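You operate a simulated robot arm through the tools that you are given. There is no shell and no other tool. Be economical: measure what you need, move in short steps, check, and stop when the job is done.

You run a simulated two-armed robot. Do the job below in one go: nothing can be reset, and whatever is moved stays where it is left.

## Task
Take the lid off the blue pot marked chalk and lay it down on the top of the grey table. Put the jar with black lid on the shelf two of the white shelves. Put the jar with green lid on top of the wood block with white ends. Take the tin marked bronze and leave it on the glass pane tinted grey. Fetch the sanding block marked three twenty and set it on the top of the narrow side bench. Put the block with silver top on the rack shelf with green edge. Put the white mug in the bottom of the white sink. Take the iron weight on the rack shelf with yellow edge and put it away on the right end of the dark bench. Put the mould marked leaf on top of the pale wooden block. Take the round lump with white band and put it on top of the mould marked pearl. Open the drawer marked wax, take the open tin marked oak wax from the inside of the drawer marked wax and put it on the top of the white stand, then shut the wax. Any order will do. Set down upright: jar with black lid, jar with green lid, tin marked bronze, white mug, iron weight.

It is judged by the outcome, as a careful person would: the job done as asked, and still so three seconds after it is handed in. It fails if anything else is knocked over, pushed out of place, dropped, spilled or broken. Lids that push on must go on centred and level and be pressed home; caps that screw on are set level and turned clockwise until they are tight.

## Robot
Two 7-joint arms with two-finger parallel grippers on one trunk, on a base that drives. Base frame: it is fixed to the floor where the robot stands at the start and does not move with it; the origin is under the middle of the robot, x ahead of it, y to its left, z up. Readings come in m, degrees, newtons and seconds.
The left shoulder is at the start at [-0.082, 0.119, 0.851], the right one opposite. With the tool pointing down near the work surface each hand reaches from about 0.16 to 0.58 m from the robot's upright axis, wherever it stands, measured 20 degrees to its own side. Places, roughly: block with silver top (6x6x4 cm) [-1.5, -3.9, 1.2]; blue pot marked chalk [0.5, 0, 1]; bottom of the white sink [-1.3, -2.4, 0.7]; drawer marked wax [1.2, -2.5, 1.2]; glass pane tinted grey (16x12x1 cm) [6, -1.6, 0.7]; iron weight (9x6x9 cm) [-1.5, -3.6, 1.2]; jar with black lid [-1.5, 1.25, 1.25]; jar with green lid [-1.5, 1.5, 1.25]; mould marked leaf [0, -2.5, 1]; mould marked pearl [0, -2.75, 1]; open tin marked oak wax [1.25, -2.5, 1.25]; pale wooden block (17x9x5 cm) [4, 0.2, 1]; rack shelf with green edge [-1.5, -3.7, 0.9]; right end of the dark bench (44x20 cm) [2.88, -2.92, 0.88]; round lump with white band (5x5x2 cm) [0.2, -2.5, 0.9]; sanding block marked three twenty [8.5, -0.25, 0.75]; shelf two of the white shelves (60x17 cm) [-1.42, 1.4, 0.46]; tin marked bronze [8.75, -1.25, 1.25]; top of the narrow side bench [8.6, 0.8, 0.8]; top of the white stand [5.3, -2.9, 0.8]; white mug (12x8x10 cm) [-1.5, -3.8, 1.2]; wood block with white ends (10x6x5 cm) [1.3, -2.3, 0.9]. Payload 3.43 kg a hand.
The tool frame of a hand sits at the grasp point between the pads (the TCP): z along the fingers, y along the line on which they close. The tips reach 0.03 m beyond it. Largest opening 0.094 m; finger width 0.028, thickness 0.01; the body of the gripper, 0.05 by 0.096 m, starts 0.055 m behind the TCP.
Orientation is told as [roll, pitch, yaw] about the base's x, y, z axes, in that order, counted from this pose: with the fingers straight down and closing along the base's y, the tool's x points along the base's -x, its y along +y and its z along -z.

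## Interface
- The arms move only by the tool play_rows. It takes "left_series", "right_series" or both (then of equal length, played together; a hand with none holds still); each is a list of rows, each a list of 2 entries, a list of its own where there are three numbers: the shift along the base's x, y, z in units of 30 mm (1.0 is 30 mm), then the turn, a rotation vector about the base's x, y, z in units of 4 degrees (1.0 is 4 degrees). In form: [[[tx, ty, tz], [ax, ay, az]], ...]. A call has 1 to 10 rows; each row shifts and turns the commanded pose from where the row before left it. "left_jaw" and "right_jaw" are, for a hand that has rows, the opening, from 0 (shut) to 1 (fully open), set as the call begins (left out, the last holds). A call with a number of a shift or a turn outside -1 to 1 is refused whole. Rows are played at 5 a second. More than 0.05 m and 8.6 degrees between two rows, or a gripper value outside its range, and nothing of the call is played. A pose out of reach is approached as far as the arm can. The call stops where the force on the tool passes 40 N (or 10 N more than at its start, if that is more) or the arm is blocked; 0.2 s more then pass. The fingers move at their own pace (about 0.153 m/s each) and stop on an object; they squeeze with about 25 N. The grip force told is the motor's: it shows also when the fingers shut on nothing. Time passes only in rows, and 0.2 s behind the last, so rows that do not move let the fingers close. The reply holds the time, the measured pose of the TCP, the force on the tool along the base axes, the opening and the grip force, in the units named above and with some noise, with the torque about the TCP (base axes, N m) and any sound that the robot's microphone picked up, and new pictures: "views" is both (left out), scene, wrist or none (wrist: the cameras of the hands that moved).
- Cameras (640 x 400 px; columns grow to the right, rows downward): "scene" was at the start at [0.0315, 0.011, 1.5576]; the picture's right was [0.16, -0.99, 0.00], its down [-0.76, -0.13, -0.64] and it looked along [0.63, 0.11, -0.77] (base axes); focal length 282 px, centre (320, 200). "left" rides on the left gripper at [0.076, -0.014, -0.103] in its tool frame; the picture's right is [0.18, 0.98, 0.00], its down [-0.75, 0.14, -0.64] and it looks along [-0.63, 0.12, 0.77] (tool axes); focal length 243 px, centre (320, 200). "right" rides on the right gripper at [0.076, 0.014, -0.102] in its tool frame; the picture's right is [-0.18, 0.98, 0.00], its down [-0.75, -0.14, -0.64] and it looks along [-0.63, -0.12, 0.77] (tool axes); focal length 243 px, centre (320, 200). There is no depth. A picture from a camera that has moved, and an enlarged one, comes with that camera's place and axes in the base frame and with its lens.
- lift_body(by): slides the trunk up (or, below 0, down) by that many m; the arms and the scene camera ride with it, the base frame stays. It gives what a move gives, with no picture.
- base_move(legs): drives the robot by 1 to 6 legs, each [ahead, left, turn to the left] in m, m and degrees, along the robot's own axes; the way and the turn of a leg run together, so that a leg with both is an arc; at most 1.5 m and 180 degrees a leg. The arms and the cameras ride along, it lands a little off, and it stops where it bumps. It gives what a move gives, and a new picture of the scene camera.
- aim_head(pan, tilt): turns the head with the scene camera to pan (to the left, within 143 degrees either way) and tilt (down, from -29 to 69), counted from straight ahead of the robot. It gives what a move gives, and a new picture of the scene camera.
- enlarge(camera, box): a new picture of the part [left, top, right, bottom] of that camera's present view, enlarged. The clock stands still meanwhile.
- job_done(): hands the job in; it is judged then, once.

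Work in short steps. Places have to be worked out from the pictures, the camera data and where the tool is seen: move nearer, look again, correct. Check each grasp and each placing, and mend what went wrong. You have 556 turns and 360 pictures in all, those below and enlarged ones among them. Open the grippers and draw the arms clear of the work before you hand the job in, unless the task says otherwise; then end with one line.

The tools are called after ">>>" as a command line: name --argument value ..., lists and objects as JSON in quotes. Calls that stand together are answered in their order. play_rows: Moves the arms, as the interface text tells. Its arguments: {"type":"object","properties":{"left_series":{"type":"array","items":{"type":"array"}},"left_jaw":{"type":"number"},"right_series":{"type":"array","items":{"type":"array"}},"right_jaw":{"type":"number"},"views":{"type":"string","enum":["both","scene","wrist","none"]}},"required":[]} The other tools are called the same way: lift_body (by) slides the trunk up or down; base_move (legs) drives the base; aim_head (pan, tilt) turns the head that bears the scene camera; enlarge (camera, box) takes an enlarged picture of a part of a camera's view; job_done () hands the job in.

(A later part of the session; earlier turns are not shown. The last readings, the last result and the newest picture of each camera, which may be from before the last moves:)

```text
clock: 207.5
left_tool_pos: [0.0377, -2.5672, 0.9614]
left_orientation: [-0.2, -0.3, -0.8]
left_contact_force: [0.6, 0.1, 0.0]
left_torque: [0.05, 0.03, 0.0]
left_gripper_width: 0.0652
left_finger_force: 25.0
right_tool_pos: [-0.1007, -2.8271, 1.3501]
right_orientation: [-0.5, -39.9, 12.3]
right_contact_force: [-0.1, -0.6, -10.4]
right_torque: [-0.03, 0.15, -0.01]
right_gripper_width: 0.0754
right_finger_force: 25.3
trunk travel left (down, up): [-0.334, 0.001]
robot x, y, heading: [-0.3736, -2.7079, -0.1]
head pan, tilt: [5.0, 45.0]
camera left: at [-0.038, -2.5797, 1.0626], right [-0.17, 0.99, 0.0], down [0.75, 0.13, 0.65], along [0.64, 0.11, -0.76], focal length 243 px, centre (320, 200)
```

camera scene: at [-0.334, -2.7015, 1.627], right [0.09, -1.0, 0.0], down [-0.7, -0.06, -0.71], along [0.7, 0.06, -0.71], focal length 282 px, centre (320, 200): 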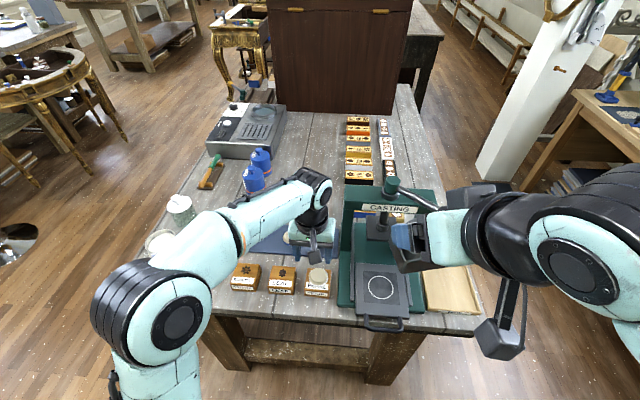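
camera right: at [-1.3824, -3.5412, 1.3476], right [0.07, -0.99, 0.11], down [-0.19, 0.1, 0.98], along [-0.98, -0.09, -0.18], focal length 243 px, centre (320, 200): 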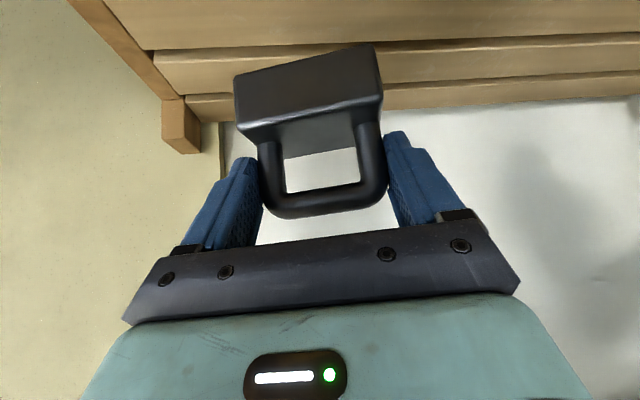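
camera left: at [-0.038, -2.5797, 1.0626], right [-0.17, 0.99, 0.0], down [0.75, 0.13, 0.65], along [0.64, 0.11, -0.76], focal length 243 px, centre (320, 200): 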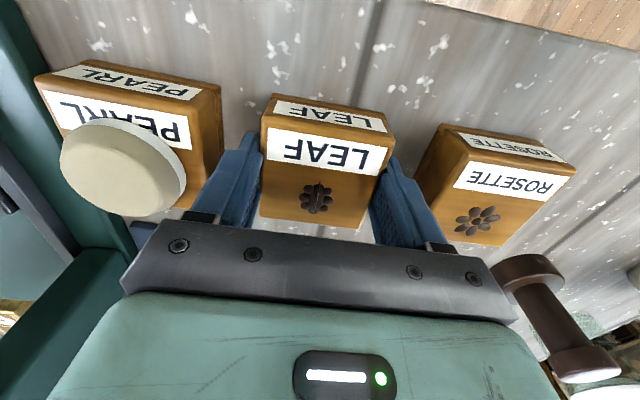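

Leaf mould gripped (65 mm). I lift it, retract, and back away from the bench, then travel east along y≈-1.75.

>>> play_rows --left_series '[[[0, 0, 0.5], [0, 0, 0]], [[0, 0, 1], [0, 0, 0]], [[0, 0, 1], [0, 0, 0]], [[0, 0, 1], [0, 0, 0]], [[-0.3, 0, 1], [0, 0, 0]], [[-0.5, 0.3, 1], [0, 0, 0]], [[-0.8, 0.3, 1], [0, 0, 0]], [[-0.8, 0.3, 0.5], [0, 0, 0]], [[-0.8, 0.3, 0], [0, 0, 0]], [[-0.4, 0, 0], [0, 0, 0]]]' --views "none"

>>> base_move --legs '[[-0.3, 0, 0], [0, 1.0, 0], [1.4, 0, 0]]'

```text
clock: 209.7
left_tool_pos: [-0.0704, -2.5314, 1.1683]
left_orientation: [-0.2, -0.4, -0.7]
left_contact_force: [0.2, 0.1, -1.1]
left_torque: [-0.01, -0.02, -0.03]
left_gripper_width: 0.0651
left_finger_force: 25.0
right_tool_pos: [-0.1016, -2.826, 1.35]
right_orientation: [-0.3, -39.8, 12.2]
right_contact_force: [-0.1, 0.3, -9.8]
right_torque: [-0.08, 0.16, 0.0]
right_gripper_width: 0.0751
right_finger_force: 24.5
trunk travel left (down, up): [-0.334, 0.001]
robot x, y, heading: [-0.3677, -2.7074, 0.2]
head pan, tilt: [5.0, 45.0]
```

```text
clock: 227.4
left_tool_pos: [1.0173, -1.4598, 1.1689]
left_orientation: [-0.2, -0.5, 0.4]
left_contact_force: [-0.4, -0.1, -1.3]
left_torque: [-0.03, -0.01, 0.03]
left_gripper_width: 0.0655
left_finger_force: 25.3
right_tool_pos: [0.9935, -1.7563, 1.3488]
right_orientation: [-0.3, -39.8, 13.4]
right_contact_force: [-1.0, -0.2, -9.9]
right_torque: [-0.02, 0.16, 0.0]
right_gripper_width: 0.0747
right_finger_force: 25.4
trunk travel left (down, up): [-0.334, 0.001]
robot x, y, heading: [0.7221, -1.6424, 1.2]
head pan, tilt: [5.0, 45.0]
camera scene: at [0.7578, -1.637, 1.6269], right [0.11, -0.99, 0.0], down [-0.7, -0.08, -0.71], along [0.7, 0.08, -0.71], focal length 282 px, centre (320, 200)
```

scene: 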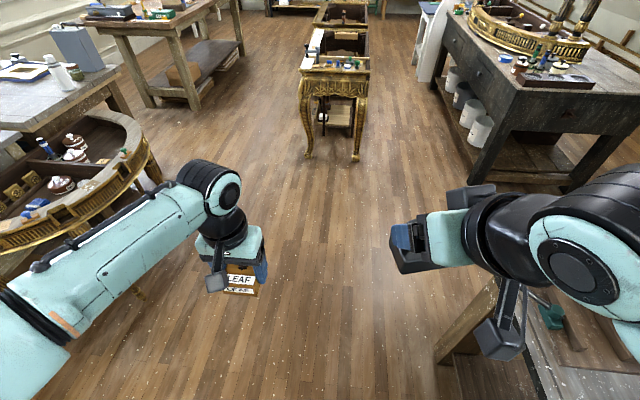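

I look to the right at the chest with the drawers.

>>> aim_head --pan -75 --tilt 35

```text
clock: 228.9
left_tool_pos: [1.0185, -1.4608, 1.168]
left_orientation: [-0.2, -0.3, 0.4]
left_contact_force: [-0.8, 0.2, -1.0]
left_torque: [-0.01, -0.01, 0.0]
left_gripper_width: 0.0653
left_finger_force: 24.8
right_tool_pos: [0.9932, -1.7568, 1.3496]
right_orientation: [-0.4, -39.7, 13.4]
right_contact_force: [0.0, 0.1, -10.1]
right_torque: [0.01, 0.17, -0.04]
right_gripper_width: 0.0749
right_finger_force: 24.9
trunk travel left (down, up): [-0.334, 0.001]
robot x, y, heading: [0.7221, -1.6489, 1.2]
head pan, tilt: [-75.0, 35.0]
camera scene: at [0.7017, -1.7302, 1.6418], right [-0.96, -0.28, 0.0], down [-0.16, 0.55, -0.82], along [0.23, -0.79, -0.57], focal length 282 px, centre (320, 200)
```

scene: 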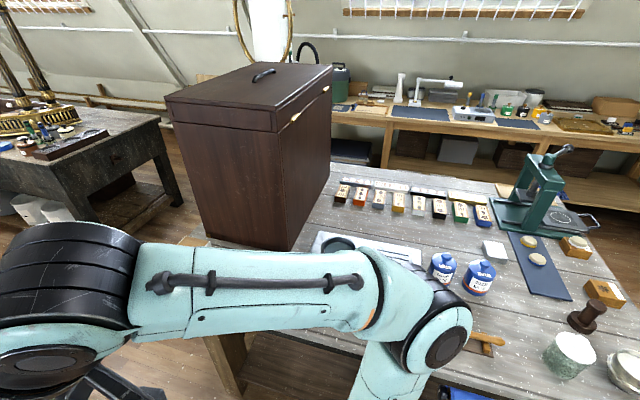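

The drawers must face east. First the dark bench: I go on to x≈2.05 and then slide right.

>>> base_move --legs '[[1.3, 0, -1.2], [0, -0.9, 0]]'

>>> aim_head --pan -15 --tilt 35

```text
clock: 243.3
left_tool_pos: [2.3178, -2.3545, 1.1679]
left_orientation: [-0.2, -0.3, 1.3]
left_contact_force: [-0.5, 0.6, -0.6]
left_torque: [0.0, 0.0, 0.0]
left_gripper_width: 0.0655
left_finger_force: 24.8
right_tool_pos: [2.2959, -2.6523, 1.3501]
right_orientation: [-0.5, -39.7, 14.3]
right_contact_force: [0.4, -0.2, -9.5]
right_torque: [-0.03, 0.16, -0.02]
right_gripper_width: 0.0747
right_finger_force: 25.0
trunk travel left (down, up): [-0.334, 0.001]
robot x, y, heading: [2.0201, -2.5427, 2.0]
head pan, tilt: [-75.0, 35.0]
camera scene: at [2.005, -2.6299, 1.6418], right [-0.96, -0.29, 0.0], down [-0.17, 0.55, -0.82], along [0.24, -0.78, -0.57], focal length 282 px, centre (320, 200)
```

scene: 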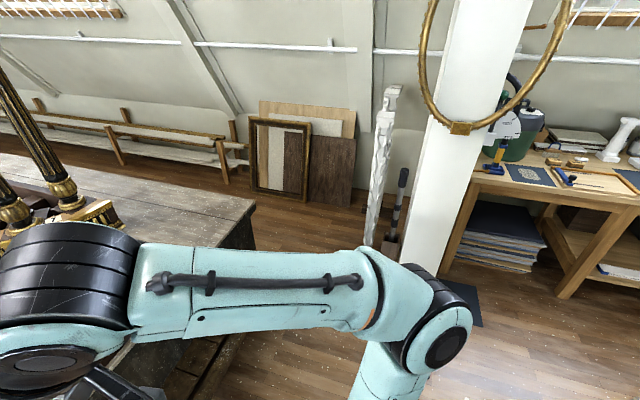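

```text
clock: 244.6
left_tool_pos: [2.3174, -2.3551, 1.1688]
left_orientation: [-0.2, -0.3, 1.2]
left_contact_force: [0.0, -0.9, -1.5]
left_torque: [0.0, -0.02, 0.0]
left_gripper_width: 0.0653
left_finger_force: 25.4
right_tool_pos: [2.2979, -2.6527, 1.3486]
right_orientation: [-0.4, -39.7, 14.2]
right_contact_force: [0.5, 0.5, -10.4]
right_torque: [0.0, 0.14, -0.01]
right_gripper_width: 0.0751
right_finger_force: 24.9
trunk travel left (down, up): [-0.334, 0.001]
robot x, y, heading: [2.0221, -2.5395, 2.3]
head pan, tilt: [-15.0, 35.0]
camera scene: at [2.0651, -2.5656, 1.6418], right [-0.23, -0.97, 0.0], down [-0.56, 0.13, -0.82], along [0.8, -0.18, -0.57], focal length 282 px, centre (320, 200)
```

scene: 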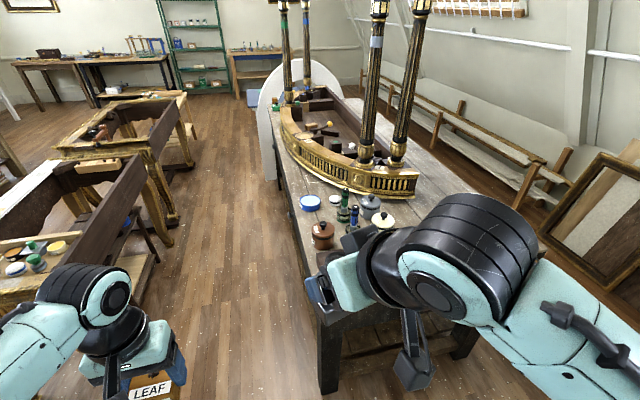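

The right arm blocks the view of the bench end. I slide right 0.4 m and look again.

>>> base_move --legs '[[0, -0.4, -2]]'

>>> aim_head --pan 5 --tilt 38

```text
clock: 248.7
left_tool_pos: [2.3321, -2.7679, 1.1693]
left_orientation: [-0.2, -0.4, -0.3]
left_contact_force: [0.2, 0.2, -0.6]
left_torque: [-0.03, -0.01, -0.02]
left_gripper_width: 0.0652
left_finger_force: 24.9
right_tool_pos: [2.3025, -3.0636, 1.3486]
right_orientation: [-0.4, -39.7, 12.9]
right_contact_force: [-0.3, -0.1, -10.2]
right_torque: [-0.03, 0.11, -0.02]
right_gripper_width: 0.0748
right_finger_force: 25.2
trunk travel left (down, up): [-0.334, 0.001]
robot x, y, heading: [2.034, -2.9483, 0.4]
head pan, tilt: [-15.0, 35.0]
camera scene: at [2.0732, -2.9706, 1.6418], right [-0.25, -0.97, 0.0], down [-0.56, 0.14, -0.82], along [0.79, -0.21, -0.57], focal length 282 px, centre (320, 200)
```

scene: 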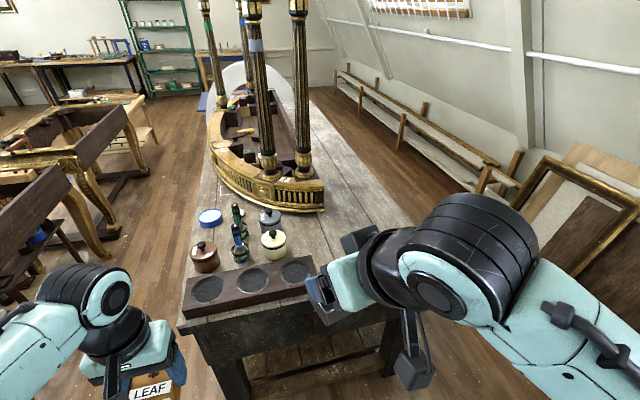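

```text
clock: 249.6
left_tool_pos: [2.3314, -2.7681, 1.1682]
left_orientation: [-0.2, -0.4, -0.3]
left_contact_force: [0.0, -0.1, -2.2]
left_torque: [-0.03, -0.01, 0.01]
left_gripper_width: 0.0652
left_finger_force: 24.8
right_tool_pos: [2.3018, -3.064, 1.3485]
right_orientation: [-0.5, -39.6, 12.7]
right_contact_force: [-0.3, -0.2, -10.8]
right_torque: [-0.04, 0.17, 0.01]
right_gripper_width: 0.0748
right_finger_force: 25.3
trunk travel left (down, up): [-0.334, 0.001]
robot x, y, heading: [2.0333, -2.9475, 0.6]
head pan, tilt: [5.0, 38.0]
camera scene: at [2.0739, -2.9404, 1.6372], right [0.09, -1.0, 0.0], down [-0.61, -0.06, -0.79], along [0.78, 0.07, -0.62], focal length 282 px, centre (320, 200)
```

scene: 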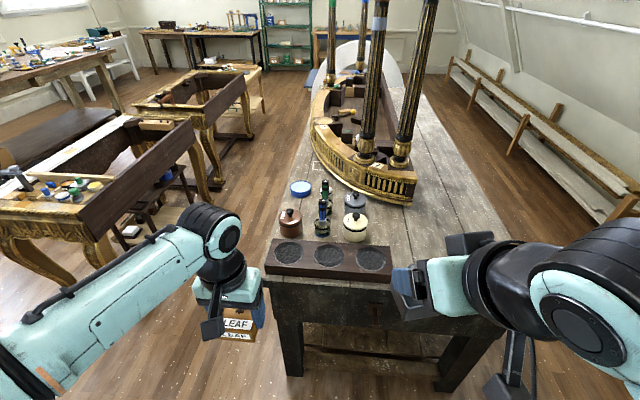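

I zoom in on the bench end to find the free part.

>>> enlarge --camera "scene" --box '[250, 160, 450, 285]'

```text
3.20 times, centred on (350, 222) of scene
camera zoom: at [2.0739, -2.9404, 1.6372], right [0.09, -1.0, 0.0], down [-0.61, -0.06, -0.79], along [0.78, 0.07, -0.62], focal length 901 px, centre (224, 128)
```

zoom: 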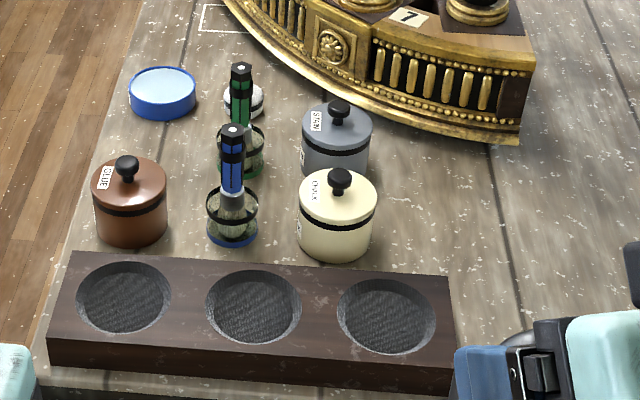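

Free spot just right of the cream/grey pots at about (2.88,-3.115). I drive ahead 0.25 m.

>>> base_move --legs '[[0.25, 0, -0.5]]'

```text
clock: 251.4
left_tool_pos: [2.5848, -2.7707, 1.169]
left_orientation: [-0.2, -0.4, -1.0]
left_contact_force: [-0.6, -0.7, -0.1]
left_torque: [0.01, 0.02, 0.0]
left_gripper_width: 0.0652
left_finger_force: 25.0
right_tool_pos: [2.5538, -3.0655, 1.349]
right_orientation: [-0.4, -39.7, 12.2]
right_contact_force: [0.1, -0.2, -10.9]
right_torque: [-0.02, 0.12, 0.02]
right_gripper_width: 0.0751
right_finger_force: 25.5
trunk travel left (down, up): [-0.334, 0.001]
robot x, y, heading: [2.2893, -2.9487, -0.4]
head pan, tilt: [5.0, 38.0]
camera scene: at [2.3262, -2.94, 1.637], right [0.09, -1.0, 0.0], down [-0.61, -0.05, -0.79], along [0.79, 0.07, -0.62], focal length 282 px, centre (320, 200)
```

scene: 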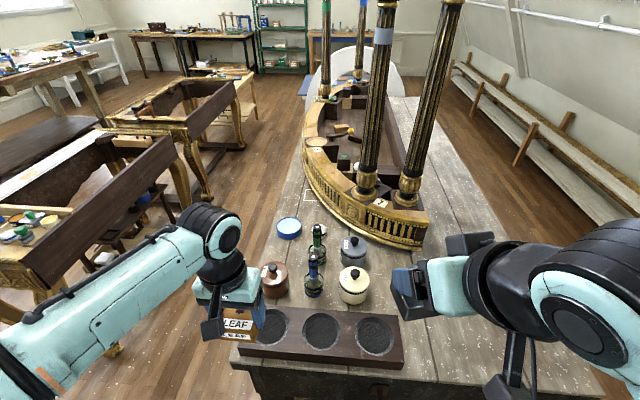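

I carry the weight over the free spot, un-yawing the hand.

>>> play_rows --right_series '[[[0.8, -0.3, -0.8], [0, 0, -0.4]], [[0.8, -0.3, -0.8], [0, 0, -0.4]], [[1, -0.3, -0.8], [0, 0, -0.4]], [[1, -0.3, -0.8], [0, 0, -0.4]], [[1, -0.3, -0.8], [0, 0, -0.4]], [[1, -0.1, -0.8], [0, 0, -0.4]], [[1, 0, -0.7], [0, 0, -0.3]], [[1, 0, -0.7], [0, 0, -0.3]], [[1, 0, -0.7], [0, 0, 0]], [[1, 0, -0.4], [0, 0, 0]]]' --views "both"

```text
clock: 253.6
left_tool_pos: [2.5883, -2.7697, 1.1686]
left_orientation: [-0.2, -0.4, -0.8]
left_contact_force: [0.9, 0.5, -1.1]
left_torque: [0.0, -0.03, 0.01]
left_gripper_width: 0.0652
left_finger_force: 25.0
right_tool_pos: [2.8446, -3.1148, 1.1291]
right_orientation: [-0.4, -39.5, 0.1]
right_contact_force: [0.9, 0.4, -10.2]
right_torque: [-0.03, 0.13, 0.0]
right_gripper_width: 0.0749
right_finger_force: 24.9
trunk travel left (down, up): [-0.334, 0.001]
robot x, y, heading: [2.2868, -2.9445, -0.1]
head pan, tilt: [5.0, 38.0]
camera scene: at [2.3292, -2.9399, 1.6372], right [0.09, -1.0, 0.0], down [-0.61, -0.05, -0.79], along [0.78, 0.07, -0.62], focal length 282 px, centre (320, 200)
camera right: at [2.7207, -3.0994, 1.1587], right [0.14, 0.98, 0.11], down [0.17, -0.14, 0.98], along [0.97, -0.12, -0.19], focal length 243 px, centre (320, 200)
```

scene: 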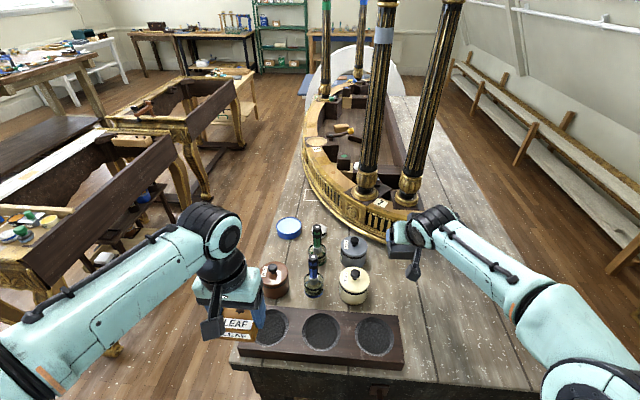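
right: 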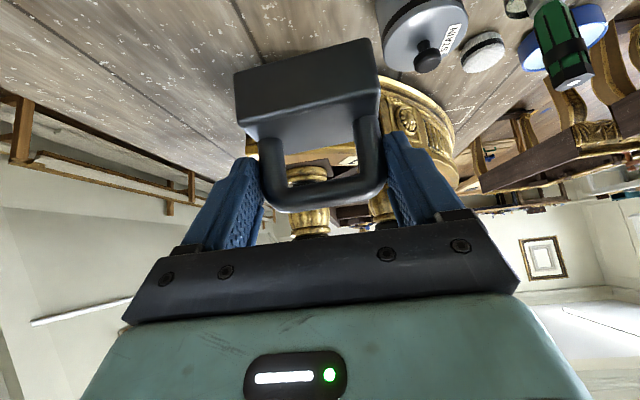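

I move 45 mm ahead and lower, then creep to contact (expected z≈0.952).

>>> play_rows --right_series '[[[0.7, 0, -0.8], [0, 0, 0]], [[0.7, 0, -0.9], [0, 0, 0]], [[0, 0, -0.9], [0, 0, 0]], [[0, 0, -0.9], [0, 0, 0]], [[0, 0, -0.9], [0, 0, 0]], [[0, 0, -0.4], [0, 0, 0]], [[0, 0, 0], [0, 0, 0]]]' --views "both"

```text
clock: 255.2
left_tool_pos: [2.5869, -2.7687, 1.1689]
left_orientation: [-0.2, -0.4, -0.9]
left_contact_force: [0.3, 0.7, -1.1]
left_torque: [0.01, 0.01, 0.01]
left_gripper_width: 0.0653
left_finger_force: 24.6
right_tool_pos: [2.8842, -3.1119, 0.9862]
right_orientation: [-0.4, -39.5, 0.3]
right_contact_force: [1.0, -0.2, -10.2]
right_torque: [0.03, 0.15, -0.02]
right_gripper_width: 0.0748
right_finger_force: 25.3
trunk travel left (down, up): [-0.334, 0.001]
robot x, y, heading: [2.2835, -2.9455, 0.0]
head pan, tilt: [5.0, 38.0]
camera scene: at [2.3277, -2.9401, 1.6372], right [0.09, -1.0, 0.0], down [-0.61, -0.05, -0.79], along [0.78, 0.07, -0.62], focal length 282 px, centre (320, 200)
camera right: at [2.761, -3.0981, 1.0154], right [0.14, 0.98, 0.11], down [0.17, -0.14, 0.98], along [0.97, -0.12, -0.19], focal length 243 px, centre (320, 200)
```

scene: 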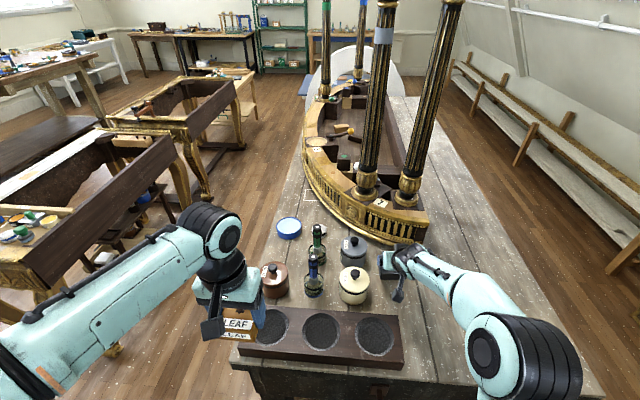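
right: 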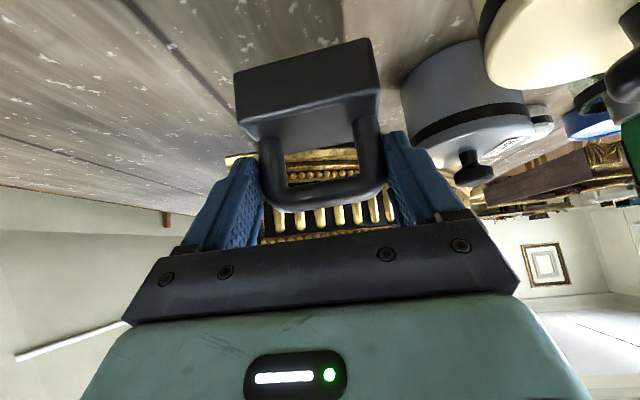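

Clearances fine. I creep down.

>>> play_rows --right_series '[[[0, -0.25, -0.4], [0, 0, 0]], [[0, 0, -0.3], [0, 0, 0]], [[0, 0, -0.15], [0, 0, 0]], [[0, 0, -0.12], [0, 0, 0]], [[0, 0, -0.12], [0, 0, 0]], [[0, 0, -0.12], [0, 0, 0]], [[0, 0, -0.12], [0, 0, 0]]]' --views "none"

```text
clock: 256.8
left_tool_pos: [2.584, -2.7695, 1.1702]
left_orientation: [-0.3, -0.6, -0.9]
left_contact_force: [-0.5, -0.3, -0.4]
left_torque: [0.04, -0.01, 0.0]
left_gripper_width: 0.0653
left_finger_force: 25.2
right_tool_pos: [2.8846, -3.1199, 0.9511]
right_orientation: [-0.3, -40.3, 0.2]
right_contact_force: [-3.2, -4.1, 14.2]
right_torque: [0.48, 0.0, -0.17]
right_gripper_width: 0.0754
right_finger_force: 25.1
trunk travel left (down, up): [-0.334, 0.001]
robot x, y, heading: [2.2841, -2.9464, -0.0]
head pan, tilt: [5.0, 38.0]
```

Contact (+24 N) at z 0.951, as expected. I open the right hand and withdraw back along the tool.

>>> play_rows --right_series '[[[0, 0, 0], [0, 0, 0]], [[0, 0, 0], [0, 0, 0]], [[0, 0, 0], [0, 0, 0]]]' --right_jaw 1 --views "none"

>>> play_rows --right_series '[[[-0.3, 0, 0.4], [0, 0, 0]], [[-0.6, 0, 0.8], [0, 0, 0]], [[-0.6, 0, 0.9], [0, 0, 0]], [[-0.6, 0, 0.9], [0, 0, 0]], [[-0.6, 0, 0.9], [0, 0, 0]], [[-0.6, 0, 0.9], [0, 0, 0]], [[-0.6, 0, 0.9], [0, 0, 0]], [[-0.6, 0, 0.9], [0, 0, 0]], [[-0.6, 0, 0.9], [0, 0, 0]]]' --views "both"

```text
clock: 257.6
left_tool_pos: [2.587, -2.7706, 1.1691]
left_orientation: [-0.2, -0.4, -0.8]
left_contact_force: [-0.2, -0.2, -1.0]
left_torque: [0.02, -0.01, -0.02]
left_gripper_width: 0.0652
left_finger_force: 24.9
right_tool_pos: [2.8843, -3.1203, 0.9477]
right_orientation: [-0.4, -39.7, 0.2]
right_contact_force: [0.3, -0.9, 0.5]
right_torque: [0.0, 0.04, -0.01]
right_gripper_width: 0.094
right_finger_force: 0.1
trunk travel left (down, up): [-0.334, 0.001]
robot x, y, heading: [2.2856, -2.9466, 0.0]
head pan, tilt: [5.0, 38.0]
```

```text
clock: 259.6
left_tool_pos: [2.5859, -2.769, 1.1704]
left_orientation: [-0.1, -0.5, -0.9]
left_contact_force: [-0.3, 0.0, -1.3]
left_torque: [-0.04, -0.02, 0.0]
left_gripper_width: 0.0651
left_finger_force: 25.1
right_tool_pos: [2.7278, -3.1215, 1.1682]
right_orientation: [-0.6, -39.7, 0.3]
right_contact_force: [0.2, -0.5, -0.6]
right_torque: [0.01, -0.01, 0.02]
right_gripper_width: 0.0941
right_finger_force: 0.0
trunk travel left (down, up): [-0.334, 0.001]
robot x, y, heading: [2.2836, -2.946, -0.3]
head pan, tilt: [5.0, 38.0]
camera scene: at [2.3256, -2.94, 1.6372], right [0.09, -1.0, 0.0], down [-0.61, -0.05, -0.79], along [0.79, 0.07, -0.62], focal length 282 px, centre (320, 200)
camera right: at [2.6044, -3.106, 1.1983], right [0.14, 0.98, 0.11], down [0.17, -0.14, 0.98], along [0.98, -0.12, -0.19], focal length 243 px, centre (320, 200)
```

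scene: 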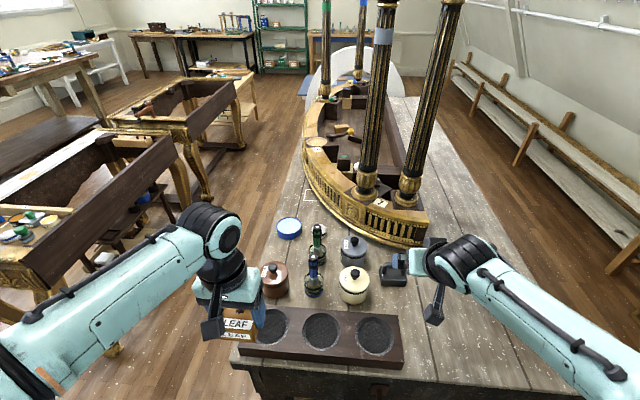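
right: 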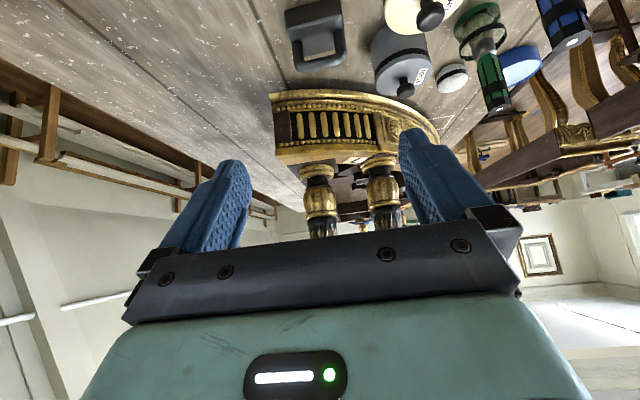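

The weight stands upright. I stow the right arm (tool vertical) and back away.

>>> play_rows --right_series '[[[-0.6, 0.2, 0], [0, 1, 0]], [[-0.6, 0.2, 0], [0, 1, 0]], [[-0.6, 0, 0], [0, 1, 0]], [[-0.6, 0, 0], [0, 1, 0]], [[-0.6, 0, 0], [0, 1, 0]], [[-0.6, 0, 0], [0, 1, 0]], [[-0.6, 0, 0], [0, 1, 0]], [[-0.6, 0, 0.3], [0, 1, 0]], [[-0.5, 0, 0.3], [0, 1, 0]], [[0, 0, 0.3], [0, 0.9, 0]]]' --views "none"

>>> base_move --legs '[[-0.2, 0, 0], [0, 1.3, 0], [0, 0.6, 0]]'

>>> aim_head --pan 20 --tilt 20

```text
clock: 261.8
left_tool_pos: [2.5869, -2.7697, 1.1678]
left_orientation: [-0.2, -0.4, -0.8]
left_contact_force: [-0.5, 0.3, -0.2]
left_torque: [0.01, 0.05, 0.0]
left_gripper_width: 0.0653
left_finger_force: 24.6
right_tool_pos: [2.5738, -3.1094, 1.1982]
right_orientation: [-0.4, 0.0, 0.0]
right_contact_force: [0.3, -0.2, -0.3]
right_torque: [-0.01, 0.02, 0.02]
right_gripper_width: 0.0943
right_finger_force: 0.1
trunk travel left (down, up): [-0.334, 0.001]
robot x, y, heading: [2.2826, -2.9442, -0.2]
head pan, tilt: [5.0, 38.0]
```

```text
clock: 279.7
left_tool_pos: [2.3875, -0.8985, 1.1689]
left_orientation: [-0.2, -0.4, -0.9]
left_contact_force: [0.5, -0.7, -0.7]
left_torque: [-0.02, -0.01, 0.0]
left_gripper_width: 0.0653
left_finger_force: 25.6
right_tool_pos: [2.3734, -1.2396, 1.1995]
right_orientation: [-0.4, -0.1, 0.2]
right_contact_force: [0.3, -1.3, -0.6]
right_torque: [0.01, -0.01, 0.01]
right_gripper_width: 0.0942
right_finger_force: 0.0
trunk travel left (down, up): [-0.334, 0.001]
robot x, y, heading: [2.0881, -1.0759, -0.2]
head pan, tilt: [5.0, 38.0]
camera scene: at [2.1277, -1.0699, 1.6372], right [0.09, -1.0, 0.0], down [-0.61, -0.05, -0.79], along [0.79, 0.07, -0.62], focal length 282 px, centre (320, 200)
```

scene: 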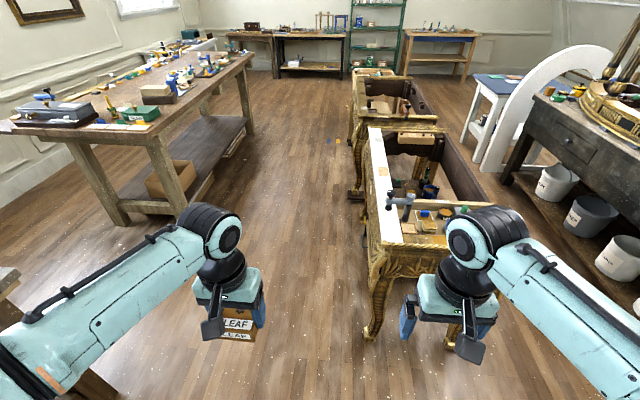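

```text
clock: 280.5
left_tool_pos: [2.3885, -0.9, 1.1697]
left_orientation: [-0.1, -0.4, -0.8]
left_contact_force: [0.2, 0.6, -1.3]
left_torque: [0.01, 0.03, -0.01]
left_gripper_width: 0.0656
left_finger_force: 24.7
right_tool_pos: [2.3732, -1.2399, 1.199]
right_orientation: [-0.3, -0.1, 0.0]
right_contact_force: [0.9, -0.5, -0.2]
right_torque: [0.01, 0.0, 0.03]
right_gripper_width: 0.0937
right_finger_force: 0.2
trunk travel left (down, up): [-0.334, 0.001]
robot x, y, heading: [2.087, -1.0739, -0.1]
head pan, tilt: [20.0, 20.0]
camera scene: at [2.1293, -1.0457, 1.6656], right [0.34, -0.94, 0.0], down [-0.32, -0.12, -0.94], along [0.88, 0.32, -0.34], focal length 282 px, centre (320, 200)
```

scene: 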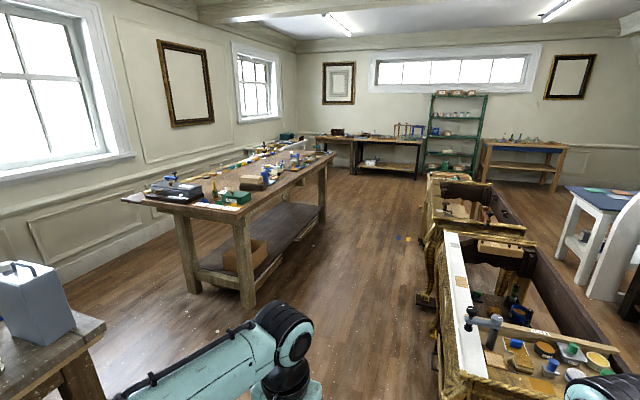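

The pale block sits on the table at left, near (4.1,0.3). I drive to (4.05,-0.6) and turn to face it (+y).

>>> base_move --legs '[[1.4, 0.45, 0], [0.6, 0, 0], [0, 0, 90]]'

>>> aim_head --pan 0 --tilt 40

```text
clock: 294.6
left_tool_pos: [3.881, -0.3013, 1.1683]
left_orientation: [-0.1, -0.4, 91.8]
left_contact_force: [0.5, -0.3, -1.6]
left_torque: [0.0, -0.02, -0.03]
left_gripper_width: 0.0654
left_finger_force: 25.0
right_tool_pos: [4.2228, -0.2979, 1.1992]
right_orientation: [-0.3, 0.0, 92.8]
right_contact_force: [0.0, -0.7, 0.1]
right_torque: [-0.03, -0.04, 0.01]
right_gripper_width: 0.0939
right_finger_force: 0.0
trunk travel left (down, up): [-0.334, 0.001]
robot x, y, heading: [4.0745, -0.5919, 92.6]
head pan, tilt: [20.0, 20.0]
camera scene: at [4.0379, -0.5527, 1.6657], right [0.92, 0.38, 0.0], down [0.13, -0.32, -0.94], along [-0.36, 0.87, -0.34], focal length 282 px, centre (320, 200)
```

scene: 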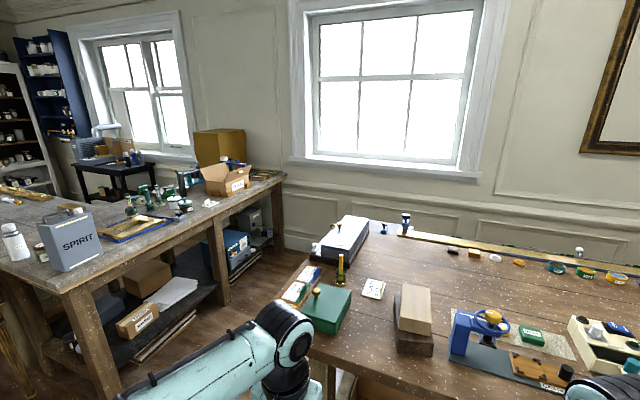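

```text
clock: 295.4
left_tool_pos: [3.8828, -0.3002, 1.1694]
left_orientation: [-0.2, -0.4, 91.8]
left_contact_force: [-0.6, -0.5, -1.4]
left_torque: [0.0, 0.02, 0.01]
left_gripper_width: 0.0655
left_finger_force: 25.1
right_tool_pos: [4.2216, -0.2997, 1.1993]
right_orientation: [-0.2, -0.1, 92.8]
right_contact_force: [-0.1, -0.3, 0.6]
right_torque: [-0.02, 0.0, -0.02]
right_gripper_width: 0.0942
right_finger_force: 0.1
trunk travel left (down, up): [-0.334, 0.001]
robot x, y, heading: [4.074, -0.592, 92.6]
head pan, tilt: [0.0, 40.0]
camera scene: at [4.0697, -0.5539, 1.6343], right [1.0, 0.04, 0.0], down [0.03, -0.64, -0.77], along [-0.03, 0.77, -0.64], focal length 282 px, centre (320, 200)
```

scene: 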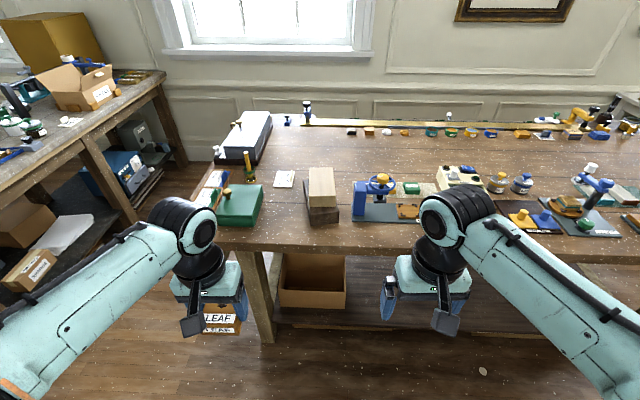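

I move closer: 0.33 m ahead and 0.1 m to the right.

>>> base_move --legs '[[0.32, -0.1, -2.6]]'

>>> enlarge --camera "scene" --box '[180, 150, 380, 275]'

```text
clock: 297.6
left_tool_pos: [3.9834, 0.0308, 1.1683]
left_orientation: [-0.2, -0.4, 89.4]
left_contact_force: [-0.2, -0.7, -1.6]
left_torque: [0.01, 0.01, -0.02]
left_gripper_width: 0.0655
left_finger_force: 24.8
right_tool_pos: [4.3237, 0.0184, 1.1994]
right_orientation: [-0.3, -0.1, 90.4]
right_contact_force: [-0.3, 0.2, -0.2]
right_torque: [0.0, 0.03, 0.03]
right_gripper_width: 0.0938
right_finger_force: 0.0
trunk travel left (down, up): [-0.334, 0.001]
robot x, y, heading: [4.1666, -0.2694, 90.2]
head pan, tilt: [0.0, 40.0]
camera scene: at [4.1608, -0.23, 1.6341], right [1.0, 0.0, 0.0], down [0.0, -0.64, -0.77], along [0.0, 0.77, -0.64], focal length 282 px, centre (320, 200)
```

scene: 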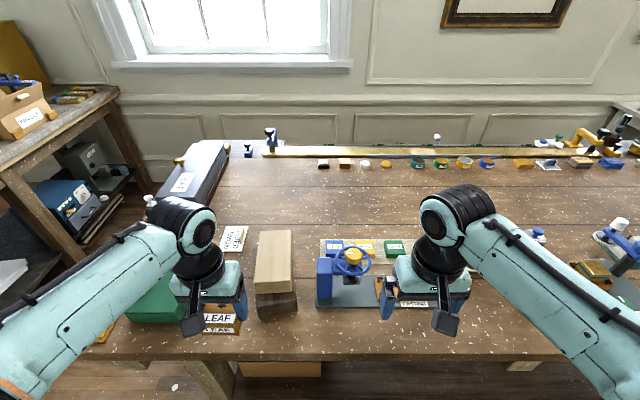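

```text
3.20 times, centred on (280, 212) of scene
camera zoom: at [4.1608, -0.23, 1.6341], right [1.0, 0.0, 0.0], down [0.0, -0.64, -0.77], along [0.0, 0.77, -0.64], focal length 901 px, centre (448, 160)
```

zoom: 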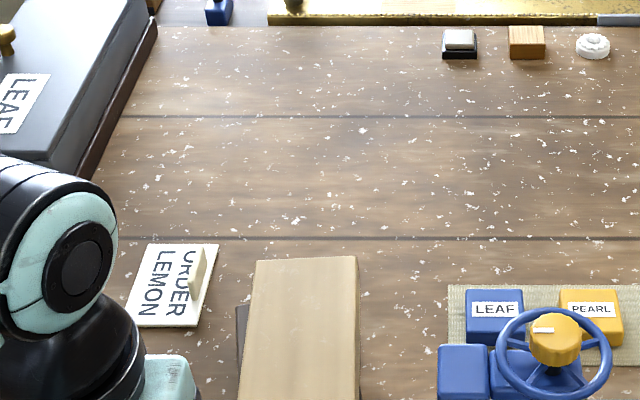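

Pale block top ≈(4.044,0.232,1.04). I move the mould over it at z≈1.165.

>>> play_rows --left_series '[[[0.3, 0.95, 0], [0, 0, 0]], [[0.3, 0.95, 0], [0, 0, 0]], [[0.3, 0.95, 0], [0, 0, 0]], [[0.3, 0.95, 0], [0, 0, 0]], [[0.3, 0.95, 0], [0, 0, 0]], [[0.3, 0.95, 0], [0, 0, 0]], [[0.3, 0.95, 0], [0, 0, 0]], [[0, 0, -0.6], [0, 0, 0]], [[0, 0, 0], [0, 0, 0]]]' --views "both"

```text
clock: 299.6
left_tool_pos: [4.0475, 0.2322, 1.1533]
left_orientation: [-0.2, -0.4, 89.5]
left_contact_force: [0.4, 0.2, -1.4]
left_torque: [-0.02, -0.02, 0.02]
left_gripper_width: 0.0651
left_finger_force: 24.9
right_tool_pos: [4.3235, 0.0202, 1.199]
right_orientation: [-0.3, -0.1, 90.3]
right_contact_force: [-0.2, -1.0, -0.1]
right_torque: [0.0, 0.0, 0.01]
right_gripper_width: 0.0943
right_finger_force: 0.0
trunk travel left (down, up): [-0.334, 0.001]
robot x, y, heading: [4.1608, -0.2663, 90.2]
head pan, tilt: [0.0, 40.0]
camera scene: at [4.1611, -0.2295, 1.6342], right [1.0, 0.0, 0.0], down [0.0, -0.64, -0.77], along [0.0, 0.77, -0.64], focal length 282 px, centre (320, 200)
camera left: at [4.0617, 0.1565, 1.2541], right [-0.98, -0.17, 0.0], down [-0.13, 0.75, 0.65], along [-0.11, 0.64, -0.76], focal length 243 px, centre (320, 200)
```

scene: 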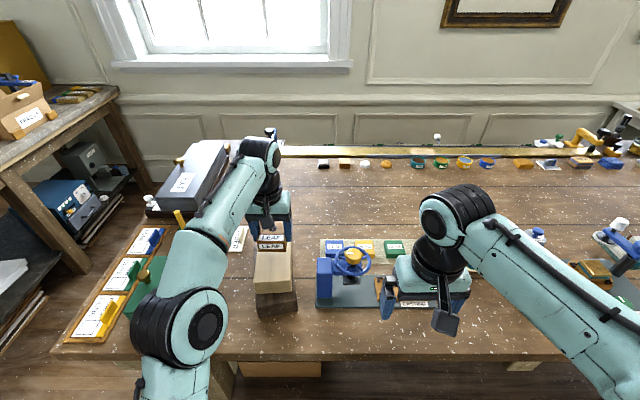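
left: 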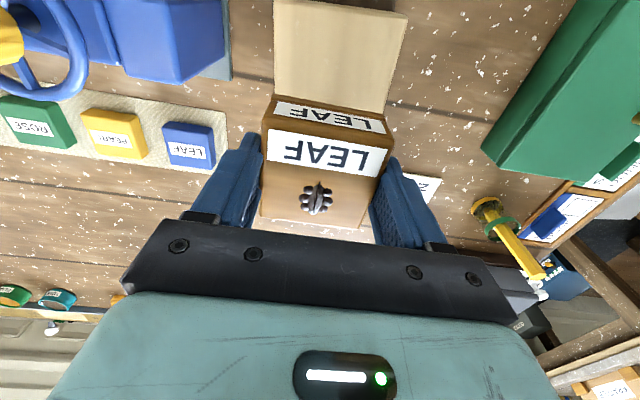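

Centred in x; I shift 10 mm ahead and lower to contact (expected z≈1.075).

>>> play_rows --left_series '[[[-0.1, 0.35, -0.7], [0, 0, 0]], [[0, 0, -0.7], [0, 0, 0]], [[0, 0, -0.5], [0, 0, 0]], [[0, 0, -0.2], [0, 0, 0]], [[0, 0, -0.12], [0, 0, 0]], [[0, 0, -0.12], [0, 0, 0]], [[0, 0, -0.12], [0, 0, 0]], [[0, 0, -0.12], [0, 0, 0]], [[0, 0, -0.12], [0, 0, 0]]]' --views "wrist"

```text
clock: 300.8
left_tool_pos: [4.0442, 0.2427, 1.0952]
left_orientation: [-0.5, -1.6, 89.6]
left_contact_force: [0.9, -2.9, 16.0]
left_torque: [-0.54, 0.47, 0.08]
left_gripper_width: 0.0655
left_finger_force: 25.2
right_tool_pos: [4.3246, 0.0166, 1.1987]
right_orientation: [-0.3, -0.1, 90.4]
right_contact_force: [-0.7, 0.5, -0.6]
right_torque: [-0.01, 0.01, 0.01]
right_gripper_width: 0.0939
right_finger_force: 0.0
trunk travel left (down, up): [-0.334, 0.001]
robot x, y, heading: [4.162, -0.2664, 90.0]
head pan, tilt: [0.0, 40.0]
stopped in row 5 (left hand): the force on the tool passed its limit at 45 N (the readings are from after the stop); the commanded pose is now the measured one
camera left: at [4.0577, 0.1642, 1.196], right [-0.98, -0.18, -0.01], down [-0.14, 0.74, 0.66], along [-0.11, 0.65, -0.75], focal length 243 px, centre (320, 200)
```

left: 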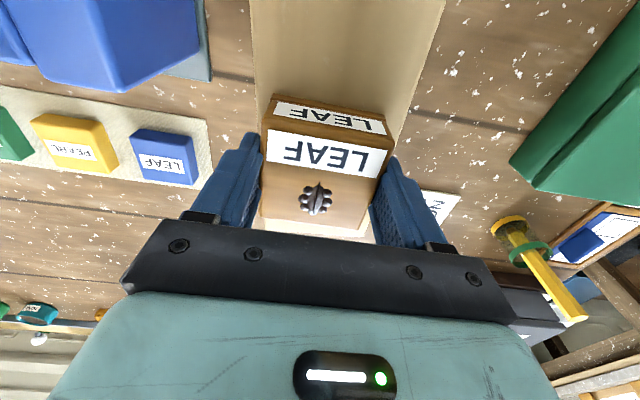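

Contact (block top ≈1.06), mould fully on the block. Release and rise.

>>> play_rows --left_series '[[[0, 0, 0], [0, 0, 0]], [[0, 0, 0], [0, 0, 0]], [[0, 0, 0], [0, 0, 0]]]' --left_jaw 0.95 --views "none"

>>> play_rows --left_series '[[[0, 0, 0.5], [0, 0.2, 0]], [[0, 0, 1], [0, 0, 0]], [[0, -0.2, 1], [0, 0, 0]], [[0, -0.9, 0.5], [0, 0, 0]], [[0, -0.9, 0], [0, 0, 0]], [[-0.3, -0.9, 0], [0, 0, 0]], [[-0.3, -0.9, 0], [0, 0, 0]], [[-0.3, -0.9, 0], [0, 0, 0]], [[0, -0.9, 0], [0, 0, 0]]]' --views "both"

```text
clock: 301.6
left_tool_pos: [4.0438, 0.2435, 1.0927]
left_orientation: [-0.4, -1.4, 89.5]
left_contact_force: [0.1, -0.4, -0.2]
left_torque: [0.02, 0.02, 0.0]
left_gripper_width: 0.0893
left_finger_force: 0.0
right_tool_pos: [4.324, 0.0189, 1.1987]
right_orientation: [-0.3, -0.1, 90.4]
right_contact_force: [0.0, -0.4, -0.6]
right_torque: [0.02, 0.03, -0.01]
right_gripper_width: 0.094
right_finger_force: 0.1
trunk travel left (down, up): [-0.334, 0.001]
robot x, y, heading: [4.1589, -0.2658, 90.3]
head pan, tilt: [0.0, 40.0]
```

```text
clock: 303.6
left_tool_pos: [4.0164, 0.0763, 1.1815]
left_orientation: [0.3, -1.4, 89.4]
left_contact_force: [0.4, 0.0, 1.3]
left_torque: [0.04, 0.02, -0.02]
left_gripper_width: 0.0893
left_finger_force: 0.1
right_tool_pos: [4.3243, 0.0171, 1.1995]
right_orientation: [-0.3, -0.2, 90.4]
right_contact_force: [0.0, -0.6, -0.3]
right_torque: [0.0, 0.01, -0.01]
right_gripper_width: 0.0939
right_finger_force: 0.1
trunk travel left (down, up): [-0.334, 0.001]
robot x, y, heading: [4.1571, -0.2641, 90.3]
head pan, tilt: [0.0, 40.0]
camera scene: at [4.1607, -0.2307, 1.6342], right [1.0, 0.0, 0.0], down [0.0, -0.64, -0.77], along [0.0, 0.77, -0.64], focal length 282 px, centre (320, 200)
camera left: at [4.0321, -0.0031, 1.2815], right [-0.98, -0.17, 0.0], down [-0.13, 0.74, 0.66], along [-0.12, 0.65, -0.75], focal length 243 px, centre (320, 200)
```

scene: 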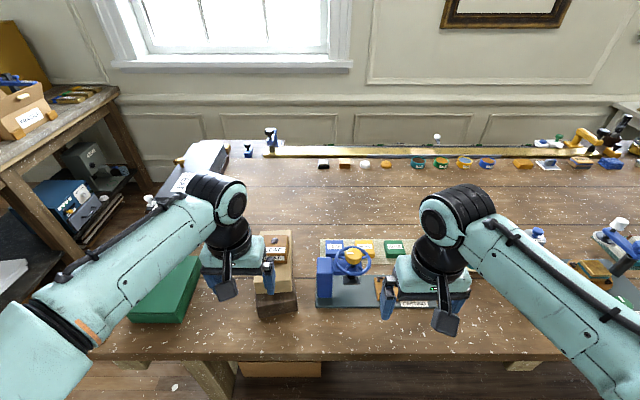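
left: 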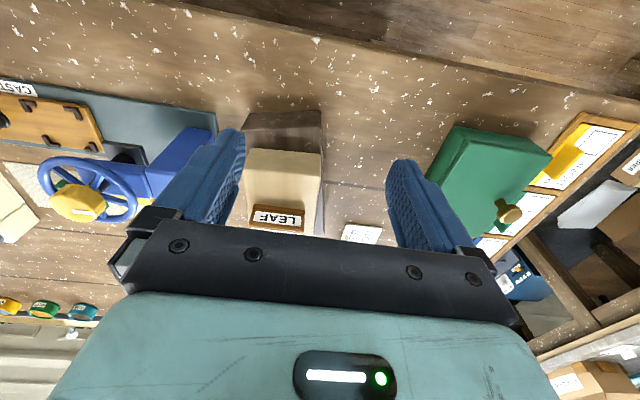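

Leaf mould is on the pale block. Now east: I back off, turn to +x and drive along y≈-0.55 to x≈7.1.

>>> base_move --legs '[[-0.3, 0, 0], [0, 0, -90], [1.5, 0, 0], [1.4, 0, 0]]'

>>> aim_head --pan 0 --tilt 20

```text
clock: 323.1
left_tool_pos: [7.419, -0.3261, 1.1818]
left_orientation: [0.4, -1.4, 1.6]
left_contact_force: [-0.4, 0.2, -0.3]
left_torque: [0.0, 0.02, -0.01]
left_gripper_width: 0.0895
left_finger_force: 0.1
right_tool_pos: [7.3737, -0.6348, 1.1993]
right_orientation: [-0.2, -0.1, 2.5]
right_contact_force: [0.3, 0.6, 0.4]
right_torque: [0.01, -0.01, 0.0]
right_gripper_width: 0.0941
right_finger_force: 0.2
trunk travel left (down, up): [-0.334, 0.001]
robot x, y, heading: [7.0778, -0.4866, 2.2]
head pan, tilt: [0.0, 40.0]
camera scene: at [7.1195, -0.4832, 1.6342], right [0.04, -1.0, 0.0], down [-0.64, -0.03, -0.77], along [0.77, 0.03, -0.64], focal length 282 px, centre (320, 200)
```

scene: 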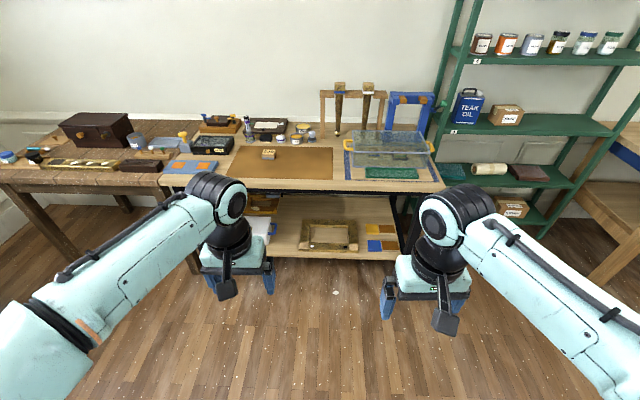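

```text
clock: 324.0
left_tool_pos: [7.4191, -0.325, 1.1814]
left_orientation: [0.3, -1.4, 1.7]
left_contact_force: [-1.2, -0.4, -0.1]
left_torque: [0.02, 0.04, -0.01]
left_gripper_width: 0.0895
left_finger_force: 0.1
right_tool_pos: [7.373, -0.6346, 1.1982]
right_orientation: [-0.3, 0.0, 2.5]
right_contact_force: [-0.6, 0.7, 0.1]
right_torque: [0.0, 0.01, 0.01]
right_gripper_width: 0.0939
right_finger_force: 0.0
trunk travel left (down, up): [-0.334, 0.001]
robot x, y, heading: [7.0812, -0.4834, 2.2]
head pan, tilt: [0.0, 20.0]
camera scene: at [7.1277, -0.4829, 1.6656], right [0.04, -1.0, 0.0], down [-0.34, -0.01, -0.94], along [0.94, 0.04, -0.34], focal length 282 px, centre (320, 200)
```

scene: 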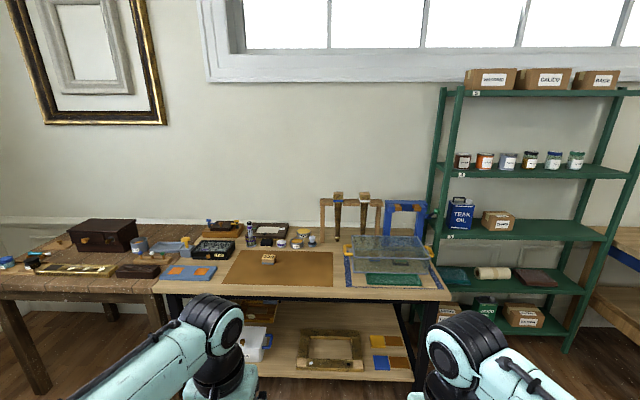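

I zoom on the sanding block, the tins, and the side bench.

>>> enlarge --camera "scene" --box '[180, 200, 340, 300]'

>>> enlarge --camera "scene" --box '[435, 120, 595, 220]'

>>> enlarge --camera "scene" --box '[0, 200, 200, 325]'

```text
4.00 times, centred on (260, 250) of scene
camera zoom: at [7.1277, -0.4829, 1.6656], right [0.04, -1.0, 0.0], down [-0.34, -0.01, -0.94], along [0.94, 0.04, -0.34], focal length 1127 px, centre (560, 0)
```

zoom: 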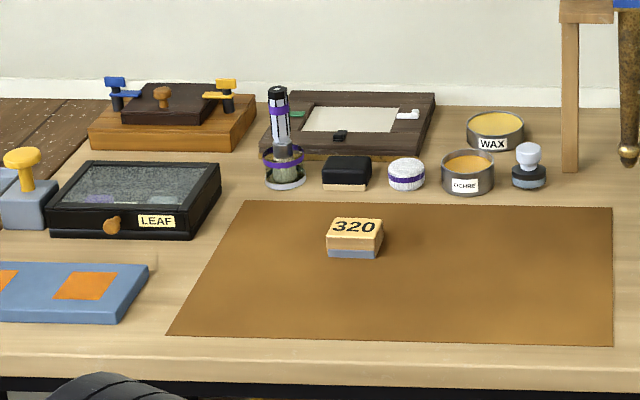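

```text
4.00 times, centred on (515, 170) of scene
camera zoom: at [7.1277, -0.4829, 1.6656], right [0.04, -1.0, 0.0], down [-0.34, -0.01, -0.94], along [0.94, 0.04, -0.34], focal length 1127 px, centre (-460, 320)
```

zoom: 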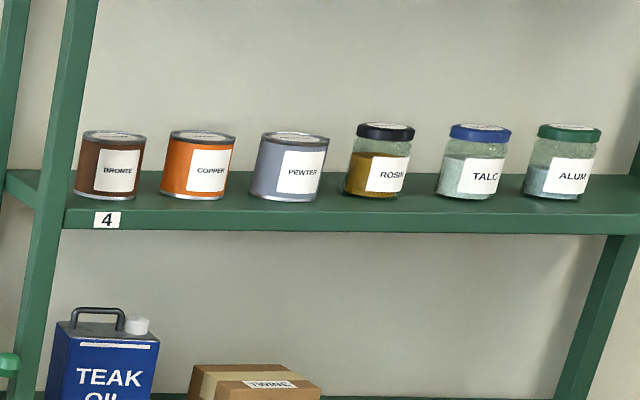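

```text
3.20 times, centred on (100, 262) of scene
camera zoom: at [7.1277, -0.4829, 1.6656], right [0.04, -1.0, 0.0], down [-0.34, -0.01, -0.94], along [0.94, 0.04, -0.34], focal length 901 px, centre (1024, 0)
```

zoom: 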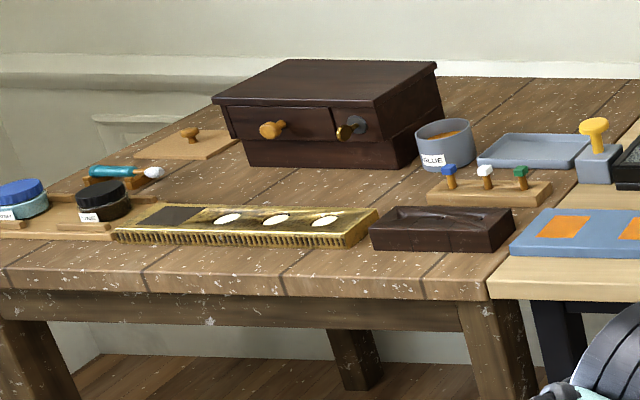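

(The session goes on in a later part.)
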